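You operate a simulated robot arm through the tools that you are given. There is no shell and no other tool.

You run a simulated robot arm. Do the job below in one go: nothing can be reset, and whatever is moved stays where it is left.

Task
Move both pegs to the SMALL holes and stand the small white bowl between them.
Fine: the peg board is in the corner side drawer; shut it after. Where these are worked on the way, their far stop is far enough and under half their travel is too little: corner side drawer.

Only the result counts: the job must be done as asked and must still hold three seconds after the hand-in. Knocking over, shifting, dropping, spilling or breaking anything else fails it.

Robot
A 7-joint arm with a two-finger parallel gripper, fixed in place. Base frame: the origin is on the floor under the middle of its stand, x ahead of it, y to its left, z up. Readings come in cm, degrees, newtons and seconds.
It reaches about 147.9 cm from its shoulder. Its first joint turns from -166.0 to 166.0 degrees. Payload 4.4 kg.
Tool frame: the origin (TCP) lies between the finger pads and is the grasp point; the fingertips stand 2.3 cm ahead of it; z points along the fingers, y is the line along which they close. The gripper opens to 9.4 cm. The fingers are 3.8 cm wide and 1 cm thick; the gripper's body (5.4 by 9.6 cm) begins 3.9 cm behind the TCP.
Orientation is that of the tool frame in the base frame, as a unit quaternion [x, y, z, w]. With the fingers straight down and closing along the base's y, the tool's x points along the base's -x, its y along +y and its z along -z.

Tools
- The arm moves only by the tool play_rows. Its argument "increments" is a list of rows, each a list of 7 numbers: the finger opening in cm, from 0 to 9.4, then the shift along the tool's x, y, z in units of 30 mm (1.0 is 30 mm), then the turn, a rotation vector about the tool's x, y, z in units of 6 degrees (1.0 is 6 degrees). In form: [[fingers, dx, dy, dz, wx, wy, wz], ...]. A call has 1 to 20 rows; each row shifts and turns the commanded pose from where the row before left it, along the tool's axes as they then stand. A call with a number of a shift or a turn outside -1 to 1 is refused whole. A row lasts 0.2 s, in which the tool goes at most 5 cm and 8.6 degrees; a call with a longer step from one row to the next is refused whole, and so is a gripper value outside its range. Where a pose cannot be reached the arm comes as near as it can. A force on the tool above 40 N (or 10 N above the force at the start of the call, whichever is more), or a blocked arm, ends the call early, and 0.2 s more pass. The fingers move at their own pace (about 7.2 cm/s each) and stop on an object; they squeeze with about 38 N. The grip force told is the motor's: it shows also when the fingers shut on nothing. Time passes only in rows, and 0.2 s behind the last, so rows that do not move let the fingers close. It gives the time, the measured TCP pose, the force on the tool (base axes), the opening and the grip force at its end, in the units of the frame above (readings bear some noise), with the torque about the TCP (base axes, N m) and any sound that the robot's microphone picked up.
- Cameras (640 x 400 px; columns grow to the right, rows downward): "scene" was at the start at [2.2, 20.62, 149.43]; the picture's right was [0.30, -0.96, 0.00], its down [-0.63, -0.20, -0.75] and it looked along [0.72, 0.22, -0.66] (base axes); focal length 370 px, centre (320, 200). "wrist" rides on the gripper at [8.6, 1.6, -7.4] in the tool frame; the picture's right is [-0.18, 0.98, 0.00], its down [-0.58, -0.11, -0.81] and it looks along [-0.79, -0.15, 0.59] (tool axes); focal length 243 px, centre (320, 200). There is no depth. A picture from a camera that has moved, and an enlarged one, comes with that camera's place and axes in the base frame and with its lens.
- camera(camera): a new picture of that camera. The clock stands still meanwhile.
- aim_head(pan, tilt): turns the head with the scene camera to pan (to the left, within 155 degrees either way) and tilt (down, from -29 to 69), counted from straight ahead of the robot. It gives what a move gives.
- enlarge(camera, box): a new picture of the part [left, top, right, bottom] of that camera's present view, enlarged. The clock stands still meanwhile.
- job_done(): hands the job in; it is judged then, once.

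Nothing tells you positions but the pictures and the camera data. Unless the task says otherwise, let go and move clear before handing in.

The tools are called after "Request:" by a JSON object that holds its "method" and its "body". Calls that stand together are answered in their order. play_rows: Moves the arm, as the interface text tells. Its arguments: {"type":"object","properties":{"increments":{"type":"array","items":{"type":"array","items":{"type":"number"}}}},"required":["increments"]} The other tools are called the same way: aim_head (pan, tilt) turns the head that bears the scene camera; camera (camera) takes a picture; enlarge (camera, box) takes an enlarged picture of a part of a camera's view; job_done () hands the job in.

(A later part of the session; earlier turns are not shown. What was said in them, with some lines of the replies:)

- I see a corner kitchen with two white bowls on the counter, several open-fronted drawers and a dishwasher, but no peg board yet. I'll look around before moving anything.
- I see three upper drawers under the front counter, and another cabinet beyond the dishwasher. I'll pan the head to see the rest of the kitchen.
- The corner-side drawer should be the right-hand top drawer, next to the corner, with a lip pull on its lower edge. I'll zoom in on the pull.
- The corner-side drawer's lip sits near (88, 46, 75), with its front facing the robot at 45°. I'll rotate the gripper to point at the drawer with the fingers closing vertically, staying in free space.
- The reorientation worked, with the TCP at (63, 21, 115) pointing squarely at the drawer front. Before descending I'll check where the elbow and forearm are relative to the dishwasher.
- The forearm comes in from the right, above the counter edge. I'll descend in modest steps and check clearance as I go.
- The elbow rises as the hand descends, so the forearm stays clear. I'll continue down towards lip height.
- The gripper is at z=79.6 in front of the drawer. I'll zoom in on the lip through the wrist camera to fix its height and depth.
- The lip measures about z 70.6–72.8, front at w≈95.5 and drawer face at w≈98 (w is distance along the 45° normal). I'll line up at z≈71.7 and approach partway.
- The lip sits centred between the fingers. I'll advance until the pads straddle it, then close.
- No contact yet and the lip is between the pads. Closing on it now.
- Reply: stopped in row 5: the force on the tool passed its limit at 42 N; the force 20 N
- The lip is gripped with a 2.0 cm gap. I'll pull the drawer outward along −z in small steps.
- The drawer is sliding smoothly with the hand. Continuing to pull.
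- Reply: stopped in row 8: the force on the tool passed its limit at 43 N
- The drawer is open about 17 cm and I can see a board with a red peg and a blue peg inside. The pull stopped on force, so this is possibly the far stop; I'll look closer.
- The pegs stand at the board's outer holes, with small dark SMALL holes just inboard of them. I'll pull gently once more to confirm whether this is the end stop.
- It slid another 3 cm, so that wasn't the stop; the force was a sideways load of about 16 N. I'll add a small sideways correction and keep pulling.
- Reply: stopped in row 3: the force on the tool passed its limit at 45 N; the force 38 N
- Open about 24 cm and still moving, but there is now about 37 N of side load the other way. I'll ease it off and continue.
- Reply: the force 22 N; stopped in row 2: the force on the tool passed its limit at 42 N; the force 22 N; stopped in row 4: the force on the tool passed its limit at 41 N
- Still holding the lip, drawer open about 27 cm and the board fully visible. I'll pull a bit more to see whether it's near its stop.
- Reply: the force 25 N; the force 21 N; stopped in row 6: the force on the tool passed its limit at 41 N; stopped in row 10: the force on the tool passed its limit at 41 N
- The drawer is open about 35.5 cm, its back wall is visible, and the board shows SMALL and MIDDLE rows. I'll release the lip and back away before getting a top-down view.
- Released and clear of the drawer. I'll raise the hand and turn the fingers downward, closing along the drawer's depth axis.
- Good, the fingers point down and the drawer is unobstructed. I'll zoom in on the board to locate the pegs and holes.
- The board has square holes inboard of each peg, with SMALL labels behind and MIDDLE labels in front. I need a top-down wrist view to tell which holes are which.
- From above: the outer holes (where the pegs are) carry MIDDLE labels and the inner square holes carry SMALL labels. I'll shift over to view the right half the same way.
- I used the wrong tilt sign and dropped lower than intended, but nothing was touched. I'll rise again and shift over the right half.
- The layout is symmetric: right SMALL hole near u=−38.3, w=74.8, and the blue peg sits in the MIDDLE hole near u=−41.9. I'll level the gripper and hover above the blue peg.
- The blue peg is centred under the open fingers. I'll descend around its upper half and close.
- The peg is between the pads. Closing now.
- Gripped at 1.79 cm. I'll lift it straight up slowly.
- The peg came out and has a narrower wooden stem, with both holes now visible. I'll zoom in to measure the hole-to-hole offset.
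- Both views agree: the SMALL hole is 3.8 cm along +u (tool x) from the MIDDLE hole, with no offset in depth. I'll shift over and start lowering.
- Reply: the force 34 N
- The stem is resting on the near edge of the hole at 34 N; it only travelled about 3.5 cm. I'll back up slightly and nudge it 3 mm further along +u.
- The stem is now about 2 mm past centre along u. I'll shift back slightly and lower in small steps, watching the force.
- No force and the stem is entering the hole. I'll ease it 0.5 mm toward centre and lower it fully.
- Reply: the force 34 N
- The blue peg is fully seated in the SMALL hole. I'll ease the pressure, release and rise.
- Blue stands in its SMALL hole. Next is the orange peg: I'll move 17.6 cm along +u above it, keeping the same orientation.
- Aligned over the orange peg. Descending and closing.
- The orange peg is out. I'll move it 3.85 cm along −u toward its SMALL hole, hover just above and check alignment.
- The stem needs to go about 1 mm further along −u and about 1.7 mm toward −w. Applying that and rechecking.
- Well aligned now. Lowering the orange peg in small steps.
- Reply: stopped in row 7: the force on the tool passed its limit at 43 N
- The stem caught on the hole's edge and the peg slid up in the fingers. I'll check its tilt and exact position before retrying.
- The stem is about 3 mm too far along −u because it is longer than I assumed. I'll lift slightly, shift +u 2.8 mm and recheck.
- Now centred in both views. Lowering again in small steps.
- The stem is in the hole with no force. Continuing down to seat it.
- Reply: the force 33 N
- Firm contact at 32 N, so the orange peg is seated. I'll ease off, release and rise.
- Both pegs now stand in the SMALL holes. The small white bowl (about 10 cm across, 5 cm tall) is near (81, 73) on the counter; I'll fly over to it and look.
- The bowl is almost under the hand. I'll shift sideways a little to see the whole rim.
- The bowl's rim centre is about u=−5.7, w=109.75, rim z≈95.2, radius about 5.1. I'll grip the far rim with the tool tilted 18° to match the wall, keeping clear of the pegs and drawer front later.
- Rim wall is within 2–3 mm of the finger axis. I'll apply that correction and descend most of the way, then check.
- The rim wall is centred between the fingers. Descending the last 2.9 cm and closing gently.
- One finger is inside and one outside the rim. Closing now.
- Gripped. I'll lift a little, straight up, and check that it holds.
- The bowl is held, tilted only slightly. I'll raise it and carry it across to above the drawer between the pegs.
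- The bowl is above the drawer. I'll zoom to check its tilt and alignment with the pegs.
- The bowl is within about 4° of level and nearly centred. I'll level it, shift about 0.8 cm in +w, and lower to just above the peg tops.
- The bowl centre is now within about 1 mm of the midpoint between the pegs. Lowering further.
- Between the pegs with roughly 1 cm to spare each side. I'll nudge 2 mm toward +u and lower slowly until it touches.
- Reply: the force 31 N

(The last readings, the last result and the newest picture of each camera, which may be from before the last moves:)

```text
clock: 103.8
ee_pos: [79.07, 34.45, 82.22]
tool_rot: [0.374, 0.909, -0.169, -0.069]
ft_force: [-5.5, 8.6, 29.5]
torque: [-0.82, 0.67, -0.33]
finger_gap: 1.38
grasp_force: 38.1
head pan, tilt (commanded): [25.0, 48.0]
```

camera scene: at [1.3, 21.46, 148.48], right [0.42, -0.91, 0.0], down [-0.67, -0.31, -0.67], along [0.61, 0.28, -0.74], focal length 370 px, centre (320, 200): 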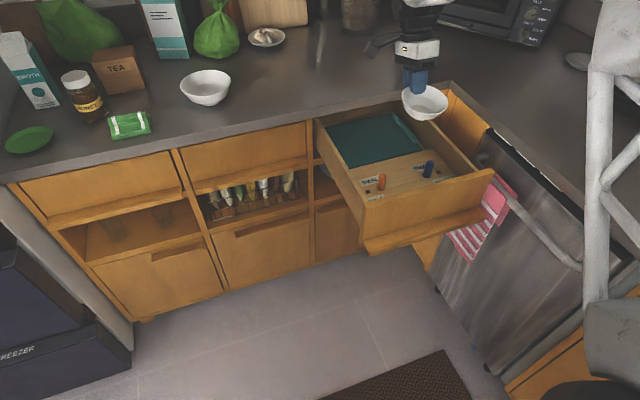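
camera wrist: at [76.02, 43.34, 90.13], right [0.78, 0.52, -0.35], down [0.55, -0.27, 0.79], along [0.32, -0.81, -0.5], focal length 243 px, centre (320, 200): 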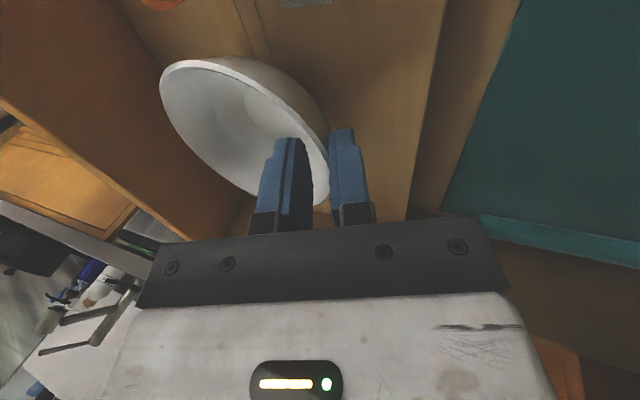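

Contact with the board at 29 N. I'll relieve the pressure slightly and check it before releasing.

Request:
{"method": "play_rows", "body": {"increments": [[0, 0, -0.014, -0.035, 0, 0, 0], [0, 0, 0, 0, 0, 0, 0]]}}

Request:
{"method": "enlarge", "body": {"camera": "scene", "box": [364, 130, 460, 190]}}

Request:
{"method": "camera", "body": {"camera": "wrist"}}

```text
clock: 104.4
ee_pos: [79.03, 34.35, 82.26]
tool_rot: [0.374, 0.91, -0.169, -0.068]
ft_force: [0.2, 2.2, 20.0]
torque: [-0.67, 0.22, -0.07]
finger_gap: 1.4
grasp_force: 37.5
head pan, tilt (commanded): [25.0, 48.0]
```

```text
6.67 times, centred on (412, 160) of scene
camera zoom: at [1.29, 21.46, 148.48], right [0.42, -0.91, 0.0], down [-0.67, -0.31, -0.67], along [0.61, 0.28, -0.74], focal length 2465 px, centre (-293, 467)
```

zoom: 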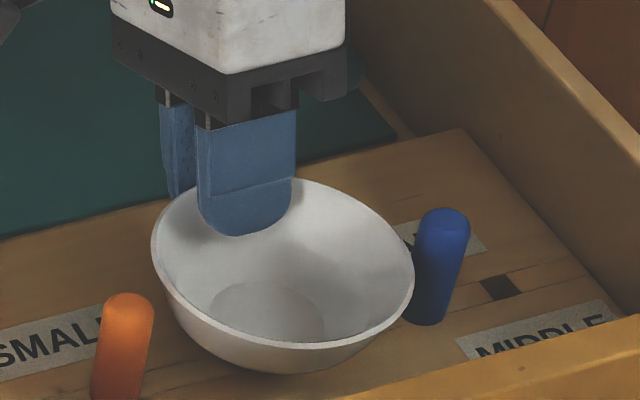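

```text
taken
camera wrist: at [75.77, 43.39, 88.67], right [0.78, 0.52, -0.35], down [0.55, -0.27, 0.79], along [0.32, -0.81, -0.5], focal length 243 px, centre (320, 200)
```

wrist: 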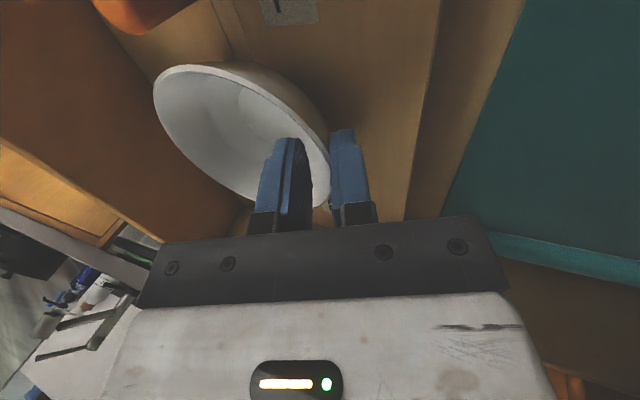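

Request:
{"method": "play_rows", "body": {"increments": [[0, 0, -0.018, -0.045, 0, 0, 0], [0.8, 0, 0, 0, 0, 0, 0], [1.4, 0, 0, 0, 0, 0, 0], [1.8, 0, 0, 0, 0, 0, 0], [2.4, 0, 0, 0, 0, 0, 0], [3.2, 0, 0, 0, 0, 0, 0], [3.2, 0, 0, 0, 0, 0, 0]]}}

Request:
{"method": "enlarge", "body": {"camera": "scene", "box": [364, 130, 460, 190]}}

Request:
{"method": "camera", "body": {"camera": "wrist"}}

```text
clock: 106.0
ee_pos: [79.01, 34.4, 82.4]
tool_rot: [0.374, 0.909, -0.169, -0.069]
ft_force: [0.6, 0.0, 0.5]
torque: [-0.01, -0.01, 0.02]
finger_gap: 3.2
grasp_force: 0.0
head pan, tilt (commanded): [25.0, 48.0]
```

```text
6.67 times, centred on (412, 160) of scene
camera zoom: at [1.3, 21.46, 148.48], right [0.42, -0.91, 0.0], down [-0.67, -0.31, -0.67], along [0.61, 0.28, -0.74], focal length 2465 px, centre (-293, 467)
```

zoom: 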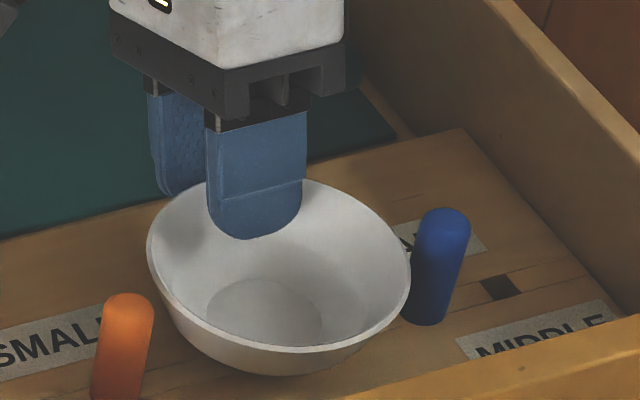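

```text
taken
camera wrist: at [75.77, 43.49, 88.86], right [0.78, 0.52, -0.35], down [0.55, -0.27, 0.79], along [0.32, -0.81, -0.5], focal length 243 px, centre (320, 200)
```

wrist: 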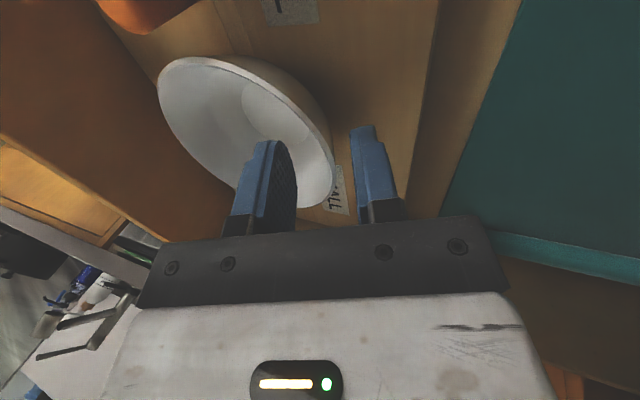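

Released and the bowl sits flat. I'll withdraw along the tool axis and then inspect.

Request:
{"method": "play_rows", "body": {"increments": [[3.2, 0, 0, -0.3, 0, 0, 0], [3.2, 0, 0, -0.4, 0, 0, 0], [3.2, 0, 0, -0.6, 0, 0, 0], [3.2, 0, 0, -0.9, 0, 0, 0], [3.2, 0, 0, -0.9, 0, 0, 0], [3.2, 0, -0.2, -0.9, 0, 0, 0], [3.2, 0, -0.3, -0.9, 0, 0, 0], [3.2, 0, -0.3, -0.9, 0, 0, 0], [3.2, 0, -0.3, -0.9, 0, 0, 0], [3.2, 0, -0.3, -0.9, 0, 0, 0]]}}

Request:
{"method": "enlarge", "body": {"camera": "scene", "box": [344, 120, 472, 200]}}

Request:
{"method": "camera", "body": {"camera": "wrist"}}

Request:
{"method": "camera", "body": {"camera": "scene"}}

```text
clock: 108.2
ee_pos: [81.84, 37.32, 105.33]
tool_rot: [0.374, 0.909, -0.17, -0.07]
ft_force: [-1.0, -0.3, 0.6]
torque: [0.0, 0.02, 0.03]
finger_gap: 3.19
grasp_force: 0.1
head pan, tilt (commanded): [25.0, 48.0]
```

```text
5.00 times, centred on (408, 160) of scene
camera zoom: at [1.31, 21.47, 148.48], right [0.42, -0.91, 0.0], down [-0.67, -0.31, -0.67], along [0.61, 0.28, -0.74], focal length 1849 px, centre (-120, 400)
```

zoom: 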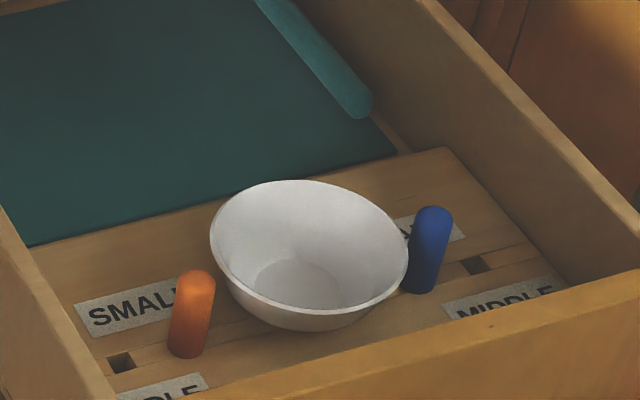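

```text
taken
camera wrist: at [78.78, 46.37, 111.75], right [0.78, 0.52, -0.35], down [0.55, -0.27, 0.79], along [0.32, -0.81, -0.5], focal length 243 px, centre (320, 200)
```

wrist: 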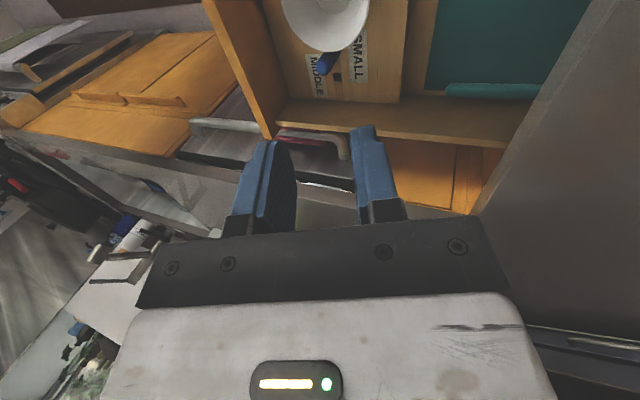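

```text
taken
camera scene: at [1.31, 21.47, 148.48], right [0.42, -0.91, 0.0], down [-0.67, -0.31, -0.67], along [0.61, 0.28, -0.74], focal length 370 px, centre (320, 200)
```

scene: 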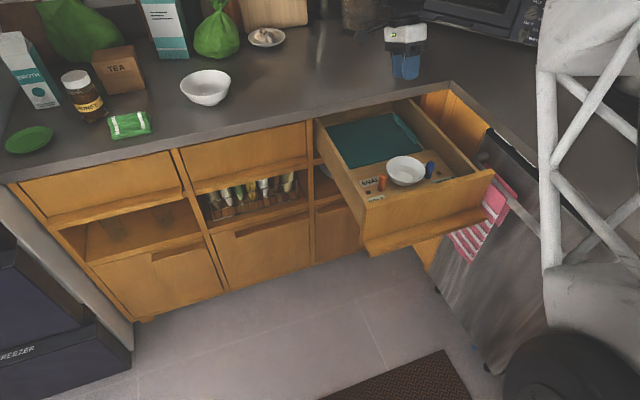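

The bowl stands between the pegs with space on both sides. Now I'll retreat to the front of the drawer and turn the gripper horizontal to push it shut.

Request:
{"method": "play_rows", "body": {"increments": [[2, 0.015, -0.6, -0.3, 0, 0, 0], [2, 0.015, -0.895, 0.11, 0, 0, 0], [2, 0.015, -0.895, 0.11, 0, 0, 0], [2, 0.015, -0.895, 0.11, 0, 0, 0], [2, 0.015, -0.895, 0.11, 0, 0, 0], [2, 0.015, -0.895, 0.11, 0, 0, 0], [2, 0.015, -0.895, 0.11, 0, 0, 0], [2, 0.015, -0.895, 0.11, 0, 0, 0], [2, 0.015, -0.895, 0.11, 0, 0, 0], [2, 0.015, -0.895, 0.11, 0, 0, 0], [2, 0.015, -0.895, 0.11, 0, 0, 0], [2, 0.015, -0.895, 0.11, 0, 0, 0], [2, 0.015, -0.895, 0.11, 0, 0, 0], [2, 0.0, -0.3, 0.04, 0, 0, 0]]}}

Request:
{"method": "play_rows", "body": {"increments": [[1, 0, 0, 0, -1, 0, 0], [1, 0, 0, 0, -1, 0, 0], [1, 0, 0, 0, -1, 0, 0], [1, 0, 0, 0, -1, 0, 0], [1, 0, 0, 0, -1, 0, 0], [1, 0, 0, 0, -1, 0, 0], [1, 0, 0, 0, -1, 0, 0], [1, 0, 0, 0, -1, 0, 0], [1, 0, 0, 0, -1, 0, 0], [1, 0, 0, 0, -1, 0, 0], [1, 0, 0, 0, -1, 0, 0], [1, 0, 0, 0, -1, 0, 0], [1, 0, 0, 0, -1, 0, 0], [1, 0, 0, 0, -1, 0, 0], [1, 0, 0, 0, -1, 0, 0], [1, 0, 0, 0, -1, 0, 0], [1, 0, 0, 0, -1, 0, 0], [1, 0, 0, 0, -1, 0, 0], [1, 0, 0, 0, -0.53, 0, 0]]}}

Request:
{"method": "camera", "body": {"camera": "scene"}}

Request:
{"method": "camera", "body": {"camera": "wrist"}}

```text
clock: 111.2
ee_pos: [58.05, 13.9, 114.64]
tool_rot: [0.374, 0.909, -0.171, -0.07]
ft_force: [-0.6, 0.6, -1.0]
torque: [0.01, -0.01, -0.02]
finger_gap: 2.0
grasp_force: 0.1
head pan, tilt (commanded): [25.0, 48.0]
```

```text
clock: 115.2
ee_pos: [57.92, 13.9, 114.88]
tool_rot: [0.269, 0.653, 0.655, 0.269]
ft_force: [0.0, 0.2, -0.6]
torque: [0.03, 0.01, 0.01]
finger_gap: 1.01
grasp_force: 0.1
head pan, tilt (commanded): [25.0, 48.0]
```

```text
taken
camera scene: at [1.3, 21.46, 148.48], right [0.42, -0.91, 0.0], down [-0.67, -0.31, -0.67], along [0.61, 0.28, -0.74], focal length 370 px, centre (320, 200)
```

scene: 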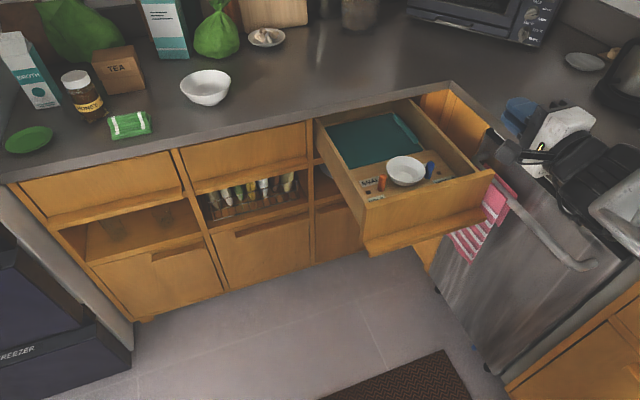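

```text
taken
camera wrist: at [46.46, 14.57, 116.57], right [0.13, -0.13, 0.98], down [-0.15, -0.98, -0.11], along [0.98, -0.14, -0.15], focal length 243 px, centre (320, 200)
```

wrist: 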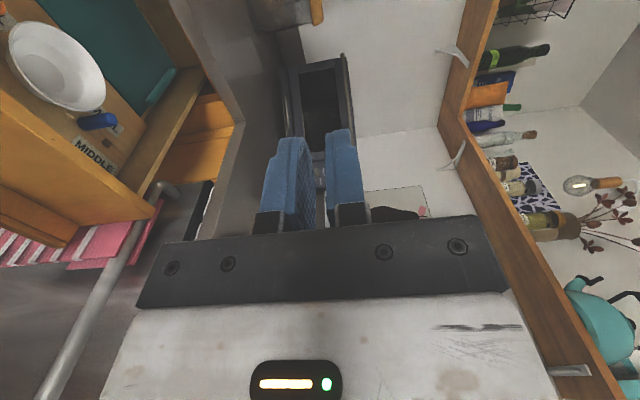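

Horizontal again and clear of the drawer. Descending in front of it to push height.

Request:
{"method": "play_rows", "body": {"increments": [[0, 0, -0.7, 0, 0, 0, 0], [0, 0, -0.92, 0, 0, 0, 0], [0, 0, -0.92, 0, 0, 0, 0], [0, 0, -0.92, 0, 0, 0, 0], [0, 0, -0.92, 0, 0, 0, 0], [0, 0, -0.92, 0, 0, 0, 0], [0, 0, -0.92, 0, 0, 0, 0], [0, 0, -0.92, 0, 0, 0, 0], [0, 0, -0.92, 0, 0, 0, 0], [0, 0, -0.92, 0, 0, 0, 0], [0, 0, -0.92, 0, 0, 0, 0], [0, 0, -0.92, 0, 0, 0, 0], [0, 0, -0.92, 0, 0, 0, 0], [0, 0, 0, 0, 0, 0, 0]]}}

Request:
{"method": "camera", "body": {"camera": "scene"}}

Request:
{"method": "camera", "body": {"camera": "wrist"}}

```text
clock: 118.2
ee_pos: [57.98, 13.86, 79.64]
tool_rot: [0.269, 0.655, 0.653, 0.269]
ft_force: [-0.4, 0.1, -0.2]
torque: [-0.04, -0.03, -0.01]
finger_gap: 0.0
grasp_force: 37.7
head pan, tilt (commanded): [25.0, 48.0]
```

```text
taken
camera scene: at [1.3, 21.46, 148.48], right [0.42, -0.91, 0.0], down [-0.67, -0.31, -0.67], along [0.61, 0.28, -0.74], focal length 370 px, centre (320, 200)
```

scene: 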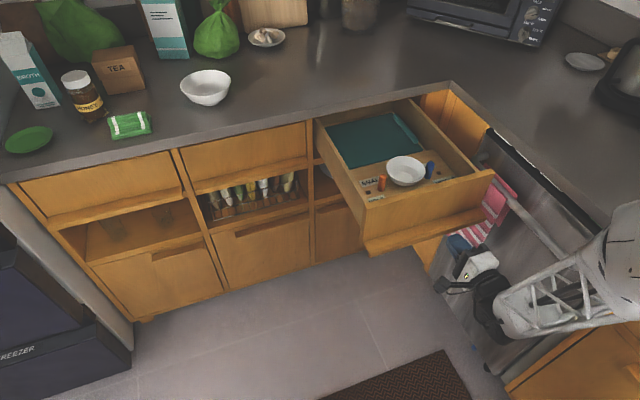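

```text
taken
camera wrist: at [46.67, 14.67, 81.39], right [0.13, -0.13, 0.98], down [-0.15, -0.98, -0.11], along [0.98, -0.14, -0.15], focal length 243 px, centre (320, 200)
```

wrist: 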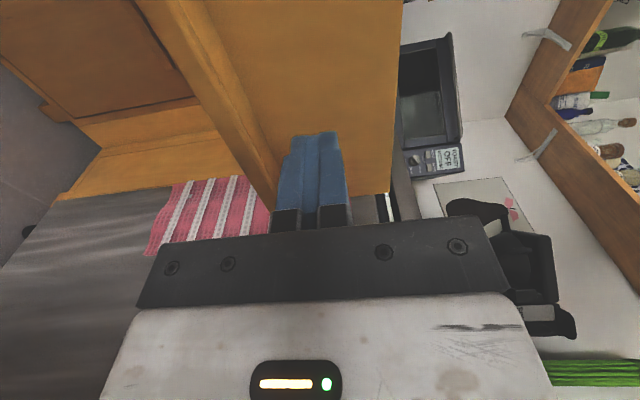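

Lined up with the drawer's centre at z≈79.6. I'll approach and then push slowly so the bowl stays put.

Request:
{"method": "play_rows", "body": {"increments": [[0, 0, 0, 0.5, 0, 0, 0], [0, 0, 0, 0.7, 0, 0, 0], [0, 0, 0, 0.7, 0, 0, 0], [0, 0, 0, 0.6, 0, 0, 0], [0, 0, 0, 0.3, 0, 0, 0], [0, 0, 0, 0.15, 0, 0, 0], [0, 0, 0, 0.1, 0, 0, 0], [0, 0, 0, 0.1, 0, 0, 0], [0, 0, 0, 0.1, 0, 0, 0], [0, 0, 0, 0.1, 0, 0, 0], [0, 0, 0, 0.1, 0, 0, 0]]}}

Request:
{"method": "enlarge", "body": {"camera": "scene", "box": [310, 90, 500, 260]}}

```text
clock: 120.6
ee_pos: [65.15, 21.19, 79.48]
tool_rot: [0.268, 0.654, 0.655, 0.269]
ft_force: [-3.4, -1.2, -0.2]
torque: [0.02, 0.02, 0.01]
finger_gap: 0.01
grasp_force: 37.9
head pan, tilt (commanded): [25.0, 48.0]
```

```text
2.35 times, centred on (405, 175) of scene
camera zoom: at [1.3, 21.46, 148.48], right [0.42, -0.91, 0.0], down [-0.67, -0.31, -0.67], along [0.61, 0.28, -0.74], focal length 870 px, centre (120, 259)
```

zoom: 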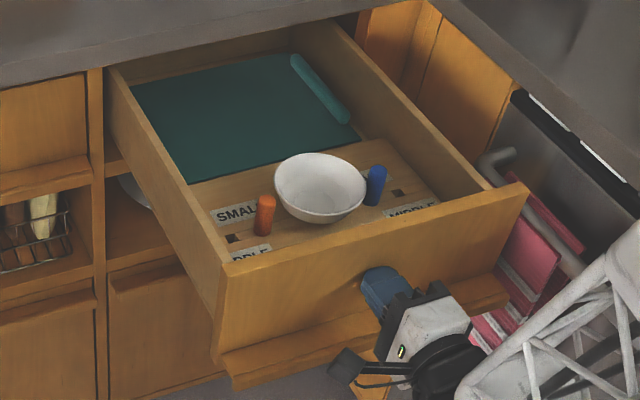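

Contact with the drawer face. Pushing slowly now.

Request:
{"method": "play_rows", "body": {"increments": [[0, 0, 0, 0.1, 0, 0, 0], [0, 0, 0, 0.12, 0, 0, 0], [0, 0, 0, 0.15, 0, 0, 0], [0, 0, 0, 0.15, 0, 0, 0], [0, 0, 0, 0.15, 0, 0, 0], [0, 0, 0, 0.15, 0, 0, 0], [0, 0, 0, 0.15, 0, 0, 0], [0, 0, 0, 0.15, 0, 0, 0], [0, 0, 0, 0.15, 0, 0, 0], [0, 0, 0, 0.15, 0, 0, 0]]}}

Request:
{"method": "enlarge", "body": {"camera": "scene", "box": [310, 90, 500, 260]}}

```text
clock: 122.8
ee_pos: [68.31, 24.07, 79.54]
tool_rot: [0.269, 0.654, 0.654, 0.27]
ft_force: [-0.8, -2.5, -1.8]
torque: [0.01, 0.06, -0.05]
finger_gap: 0.04
grasp_force: 37.8
head pan, tilt (commanded): [25.0, 48.0]
```

```text
2.35 times, centred on (405, 175) of scene
camera zoom: at [1.3, 21.46, 148.48], right [0.42, -0.91, 0.0], down [-0.67, -0.31, -0.67], along [0.61, 0.28, -0.74], focal length 870 px, centre (120, 259)
```

zoom: 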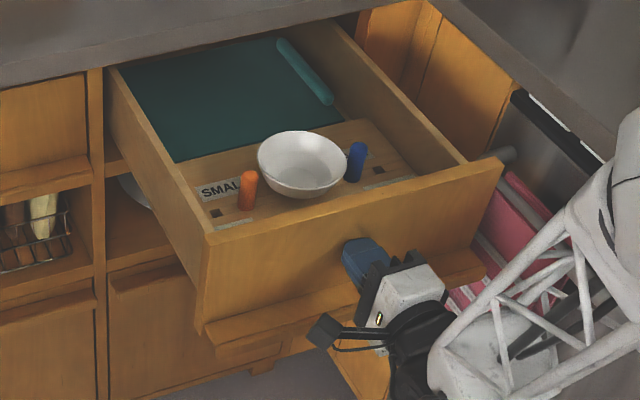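

The drawer glides easily and the bowl stays put. Continuing.

Request:
{"method": "play_rows", "body": {"increments": [[0, 0, 0, 0.15, 0, 0, 0], [0, 0, 0, 0.18, 0, 0, 0], [0, 0, 0, 0.2, 0, 0, 0], [0, 0, 0, 0.2, 0, 0, 0], [0, 0, 0, 0.2, 0, 0, 0], [0, 0, 0, 0.2, 0, 0, 0], [0, 0, 0, 0.2, 0, 0, 0], [0, 0, 0, 0.2, 0, 0, 0], [0, 0, 0, 0.2, 0, 0, 0], [0, 0, 0, 0.2, 0, 0, 0], [0, 0, 0, 0.2, 0, 0, 0], [0, 0, 0, 0.2, 0, 0, 0], [0, 0, 0, 0.2, 0, 0, 0], [0, 0, 0, 0.2, 0, 0, 0], [0, 0, 0, 0.2, 0, 0, 0], [0, 0, 0, 0.2, 0, 0, 0], [0, 0, 0, 0.2, 0, 0, 0], [0, 0, 0, 0.18, 0, 0, 0], [0, 0, 0, 0.15, 0, 0, 0]]}}

Request:
{"method": "enlarge", "body": {"camera": "scene", "box": [310, 70, 500, 240]}}

Request:
{"method": "camera", "body": {"camera": "wrist"}}

```text
clock: 126.8
ee_pos: [76.0, 31.98, 79.68]
tool_rot: [0.268, 0.653, 0.655, 0.27]
ft_force: [-1.0, -2.6, -0.9]
torque: [-0.01, 0.01, -0.08]
finger_gap: 0.0
grasp_force: 37.8
head pan, tilt (commanded): [25.0, 48.0]
```

```text
2.35 times, centred on (405, 155) of scene
camera zoom: at [1.3, 21.46, 148.48], right [0.42, -0.91, 0.0], down [-0.67, -0.31, -0.67], along [0.61, 0.28, -0.74], focal length 870 px, centre (120, 306)
```

zoom: 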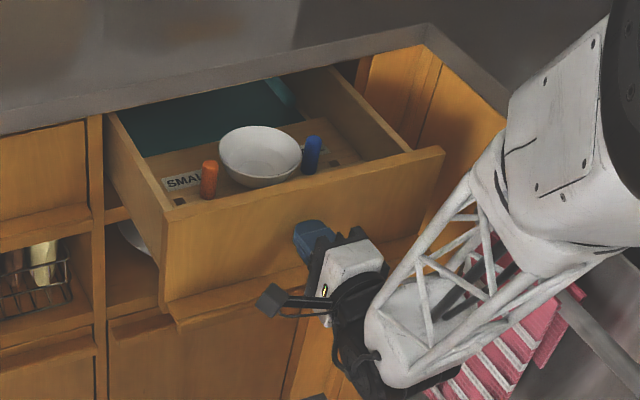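

```text
taken
camera wrist: at [64.52, 32.7, 81.39], right [0.13, -0.13, 0.98], down [-0.15, -0.98, -0.11], along [0.98, -0.14, -0.15], focal length 243 px, centre (320, 200)
```

wrist: 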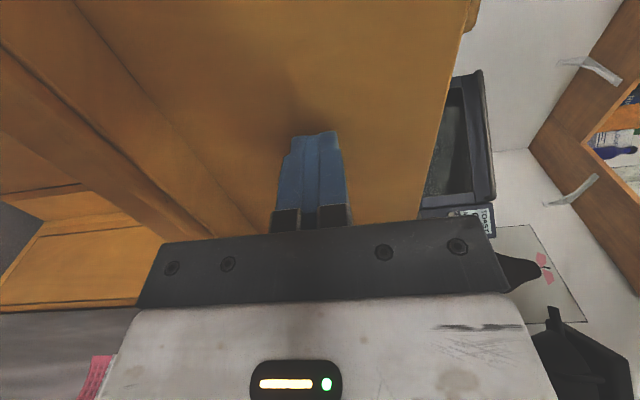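

Request:
{"method": "play_rows", "body": {"increments": [[0, 0, 0, 0.15, 0, 0, 0], [0, 0, 0, 0.18, 0, 0, 0], [0, 0, 0, 0.2, 0, 0, 0], [0, 0, 0, 0.2, 0, 0, 0], [0, 0, 0, 0.2, 0, 0, 0], [0, 0, 0, 0.2, 0, 0, 0], [0, 0, 0, 0.2, 0, 0, 0], [0, 0, 0, 0.2, 0, 0, 0], [0, 0, 0, 0.2, 0, 0, 0], [0, 0, 0, 0.2, 0, 0, 0], [0, 0, 0, 0.2, 0, 0, 0], [0, 0, 0, 0.2, 0, 0, 0], [0, 0, 0, 0.2, 0, 0, 0], [0, 0, 0, 0.2, 0, 0, 0], [0, 0, 0, 0.2, 0, 0, 0], [0, 0, 0, 0.2, 0, 0, 0], [0, 0, 0, 0.2, 0, 0, 0], [0, 0, 0, 0.18, 0, 0, 0], [0, 0, 0, 0.15, 0, 0, 0]]}}

Request:
{"method": "enlarge", "body": {"camera": "scene", "box": [300, 60, 490, 230]}}

Request:
{"method": "camera", "body": {"camera": "wrist"}}

```text
clock: 130.8
ee_pos: [83.84, 39.78, 79.66]
tool_rot: [0.269, 0.654, 0.654, 0.269]
ft_force: [-1.5, -2.4, 0.9]
torque: [-0.07, -0.05, -0.06]
finger_gap: 0.0
grasp_force: 38.6
head pan, tilt (commanded): [25.0, 48.0]
```

```text
2.35 times, centred on (395, 145) of scene
camera zoom: at [1.3, 21.46, 148.48], right [0.42, -0.91, 0.0], down [-0.67, -0.31, -0.67], along [0.61, 0.28, -0.74], focal length 870 px, centre (144, 329)
```

zoom: 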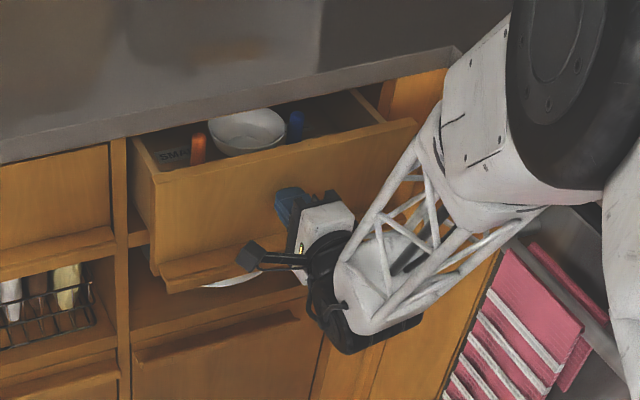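

```text
taken
camera wrist: at [72.3, 40.53, 81.31], right [0.13, -0.13, 0.98], down [-0.15, -0.98, -0.11], along [0.98, -0.14, -0.15], focal length 243 px, centre (320, 200)
```

wrist: 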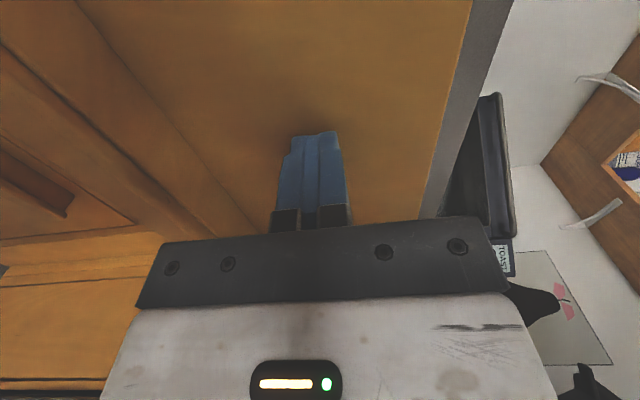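

About 8.5 cm left; bowl and pegs clear the counter underside. Continuing to close gently.

Request:
{"method": "play_rows", "body": {"increments": [[0, 0, 0, 0.15, 0, 0, 0], [0, 0, 0, 0.18, 0, 0, 0], [0, 0, 0, 0.2, 0, 0, 0], [0, 0, 0, 0.2, 0, 0, 0], [0, 0, 0, 0.2, 0, 0, 0], [0, 0, 0, 0.2, 0, 0, 0], [0, 0, 0, 0.2, 0, 0, 0], [0, 0, 0, 0.2, 0, 0, 0], [0, 0, 0, 0.2, 0, 0, 0], [0, 0, 0, 0.2, 0, 0, 0], [0, 0, 0, 0.18, 0, 0, 0], [0, 0, 0, 0.15, 0, 0, 0], [0, 0, 0, 0.1, 0, 0, 0]]}}

Request:
{"method": "enlarge", "body": {"camera": "scene", "box": [290, 60, 480, 230]}}

Request:
{"method": "camera", "body": {"camera": "wrist"}}

```text
clock: 133.6
ee_pos: [88.53, 44.7, 79.56]
tool_rot: [0.269, 0.655, 0.653, 0.269]
ft_force: [-2.4, 0.0, -0.5]
torque: [-0.03, 0.03, 0.02]
finger_gap: 0.01
grasp_force: 37.9
head pan, tilt (commanded): [25.0, 48.0]
```

```text
2.35 times, centred on (385, 145) of scene
camera zoom: at [1.3, 21.46, 148.48], right [0.42, -0.91, 0.0], down [-0.67, -0.31, -0.67], along [0.61, 0.28, -0.74], focal length 870 px, centre (167, 329)
```

zoom: 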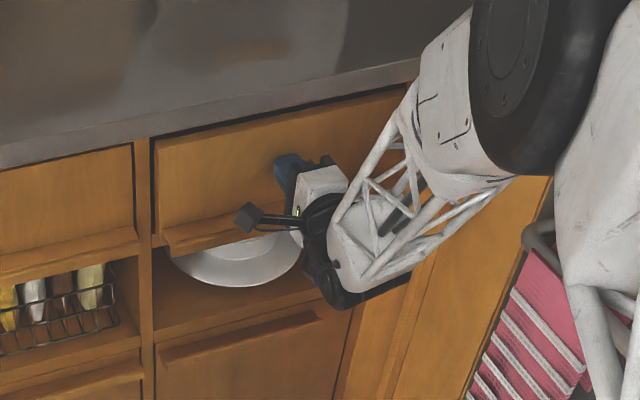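

```text
taken
camera wrist: at [77.22, 45.55, 81.34], right [0.13, -0.13, 0.98], down [-0.15, -0.98, -0.11], along [0.98, -0.14, -0.15], focal length 243 px, centre (320, 200)
```

wrist: 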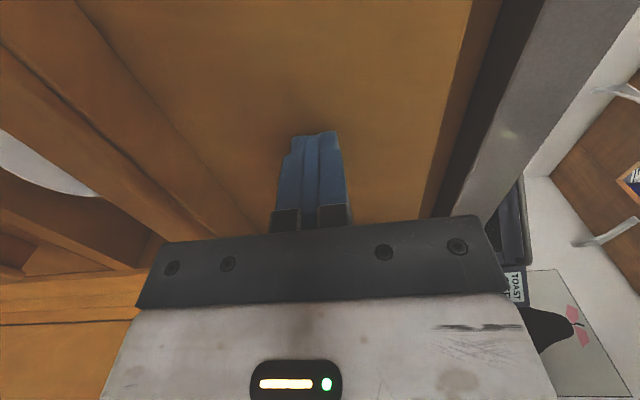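

Nearly shut. Pushing the last bit until it meets resistance.

Request:
{"method": "play_rows", "body": {"increments": [[0, 0, 0, 0.1, 0, 0, 0], [0, 0, 0, 0.1, 0, 0, 0], [0, 0, 0, 0.1, 0, 0, 0], [0, 0, 0, 0.1, 0, 0, 0], [0, 0, 0, 0.08, 0, 0, 0], [0, 0, 0, 0.08, 0, 0, 0], [0, 0, 0, 0.05, 0, 0, 0], [0, 0, 0, 0.05, 0, 0, 0], [0, 0, 0, 0, 0, 0, 0]]}}

Request:
{"method": "enlarge", "body": {"camera": "scene", "box": [290, 60, 480, 230]}}

```text
clock: 135.6
ee_pos: [89.9, 46.07, 79.67]
tool_rot: [0.268, 0.654, 0.654, 0.27]
ft_force: [0.1, 0.1, 0.0]
torque: [0.01, 0.0, 0.02]
finger_gap: 0.01
grasp_force: 38.2
head pan, tilt (commanded): [25.0, 48.0]
```

```text
2.35 times, centred on (385, 145) of scene
camera zoom: at [1.3, 21.46, 148.48], right [0.42, -0.91, 0.0], down [-0.67, -0.31, -0.67], along [0.61, 0.28, -0.74], focal length 870 px, centre (167, 329)
```

zoom: 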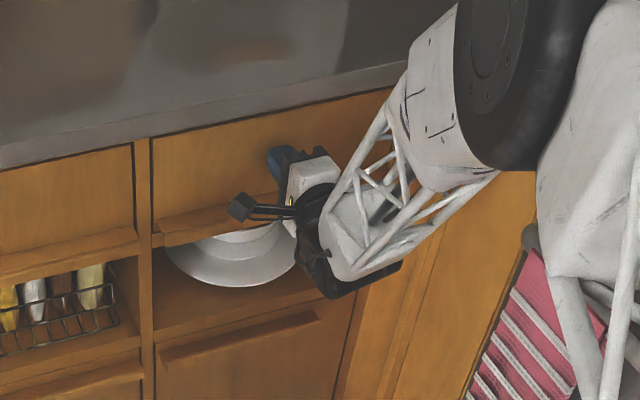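

Request:
{"method": "play_rows", "body": {"increments": [[0, 0, 0, 0.06, 0, 0, 0], [0, 0, 0, 0.06, 0, 0, 0], [0, 0, 0, 0.06, 0, 0, 0], [0, 0, 0, 0, 0, 0, 0]]}}

```text
clock: 136.2
ee_pos: [90.13, 46.31, 79.77]
tool_rot: [0.269, 0.653, 0.654, 0.27]
ft_force: [-21.9, -17.1, 12.4]
torque: [-0.02, -0.42, -0.4]
finger_gap: 0.0
grasp_force: 38.2
head pan, tilt (commanded): [25.0, 48.0]
stopped in row 2: the force on the tool passed its limit at 52 N (the readings are from after the stop); the commanded pose is now the measured one
```

Firm stop at w≈96.5, so the drawer is fully shut. I'll back away.

Request:
{"method": "play_rows", "body": {"increments": [[0, 0, 0, -0.1, 0, 0, 0], [0, 0, 0, -0.3, 0, 0, 0], [0, 0, 0, -0.6, 0, 0, 0], [0, 0, 0, -0.9, 0, 0, 0], [0, 0, 0, -0.9, 0, 0, 0], [0, 0, 0, -0.9, 0, 0, 0], [0, 0, 0, -0.9, 0, 0, 0], [0, 0, 0, -0.9, 0, 0, 0], [0, 0, 0, -0.9, 0, 0, 0], [0, 0, 0, -0.9, 0, 0, 0], [0, 0, 0, -0.9, 0, 0, 0], [0, 0, 0, -0.9, 0, 0, 0], [0, 0, 0, -0.9, 0, 0, 0], [0, 0, 0, -0.9, 0, 0, 0], [0, 0, 0, -0.9, 0, 0, 0]]}}

Request:
{"method": "camera", "body": {"camera": "scene"}}

Request:
{"method": "enlarge", "body": {"camera": "scene", "box": [150, 60, 470, 260]}}

Request:
{"method": "camera", "body": {"camera": "wrist"}}

```text
clock: 139.4
ee_pos: [65.32, 21.27, 79.7]
tool_rot: [0.269, 0.654, 0.654, 0.269]
ft_force: [0.1, 0.4, 0.8]
torque: [-0.04, 0.01, -0.01]
finger_gap: 0.0
grasp_force: 38.1
head pan, tilt (commanded): [25.0, 48.0]
```

```text
taken
camera scene: at [1.3, 21.47, 148.48], right [0.42, -0.91, 0.0], down [-0.67, -0.31, -0.67], along [0.61, 0.28, -0.74], focal length 370 px, centre (320, 200)
```

scene: 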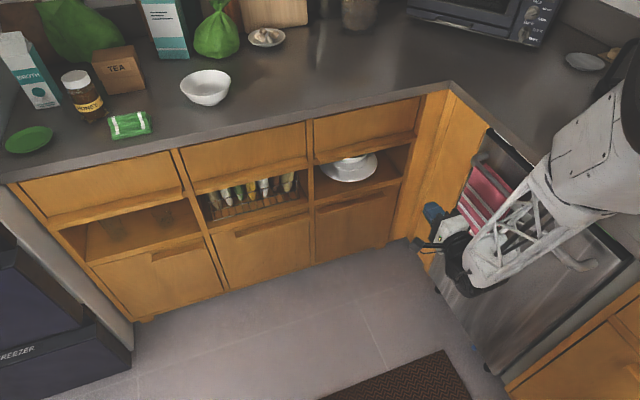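

```text
2.00 times, centred on (310, 160) of scene
camera zoom: at [1.3, 21.47, 148.48], right [0.42, -0.91, 0.0], down [-0.67, -0.31, -0.67], along [0.61, 0.28, -0.74], focal length 740 px, centre (340, 280)
```

zoom: 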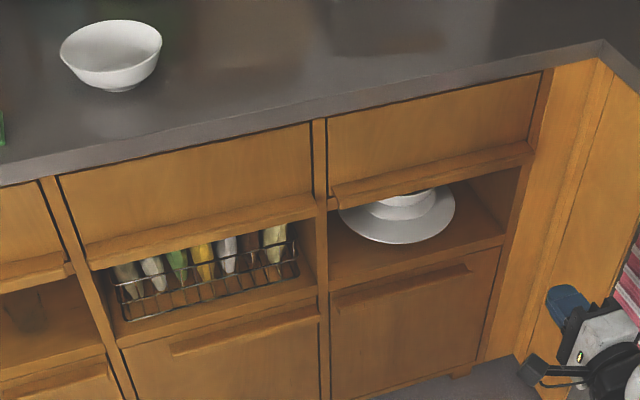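

```text
taken
camera wrist: at [53.92, 21.93, 81.51], right [0.13, -0.13, 0.98], down [-0.15, -0.98, -0.11], along [0.98, -0.14, -0.15], focal length 243 px, centre (320, 200)
```

wrist: 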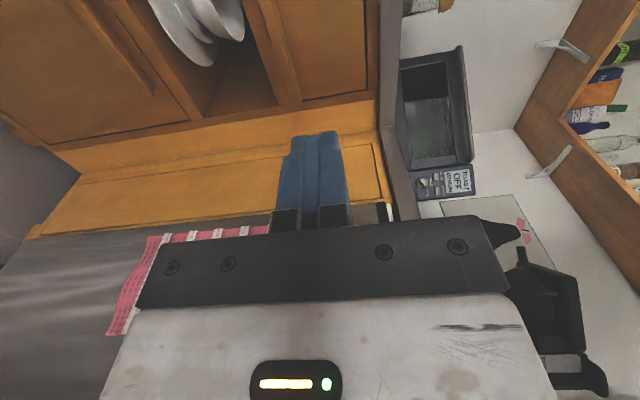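

The corner-side drawer is shut flush. Both pegs went into their SMALL holes with the bowl standing between them, and I last saw them that way through the gap with a few centimetres left to close. Everything else looks undisturbed and the arm is clear, so I'm handing in.

Request:
{"method": "job_done", "body": {}}

```text
The job is handed in.
```

I moved both pegs to the SMALL holes, stood the small white bowl between them, and shut the corner side drawer. The job is handed in.

- **Pegs:** blue and orange are both pressed down fully into the inner SMALL holes. They started in the outer MIDDLE holes. The orange peg caught on the hole edge on its first try and slid in the fingers, then went in on the second.
- **Bowl:** it sits on the board about midway between the pegs, with roughly 1 cm clear on each side.
- **Drawer:** I opened it about 35 cm before working in it. I then closed it slowly until it met a firm stop, and it sits flush with the other drawer fronts.

I last saw the pegs and bowl in place with about 8.5 cm left to close, and I did not reopen the drawer to check. Nothing else in the kitchen looks disturbed, and the arm is clear of the drawer.
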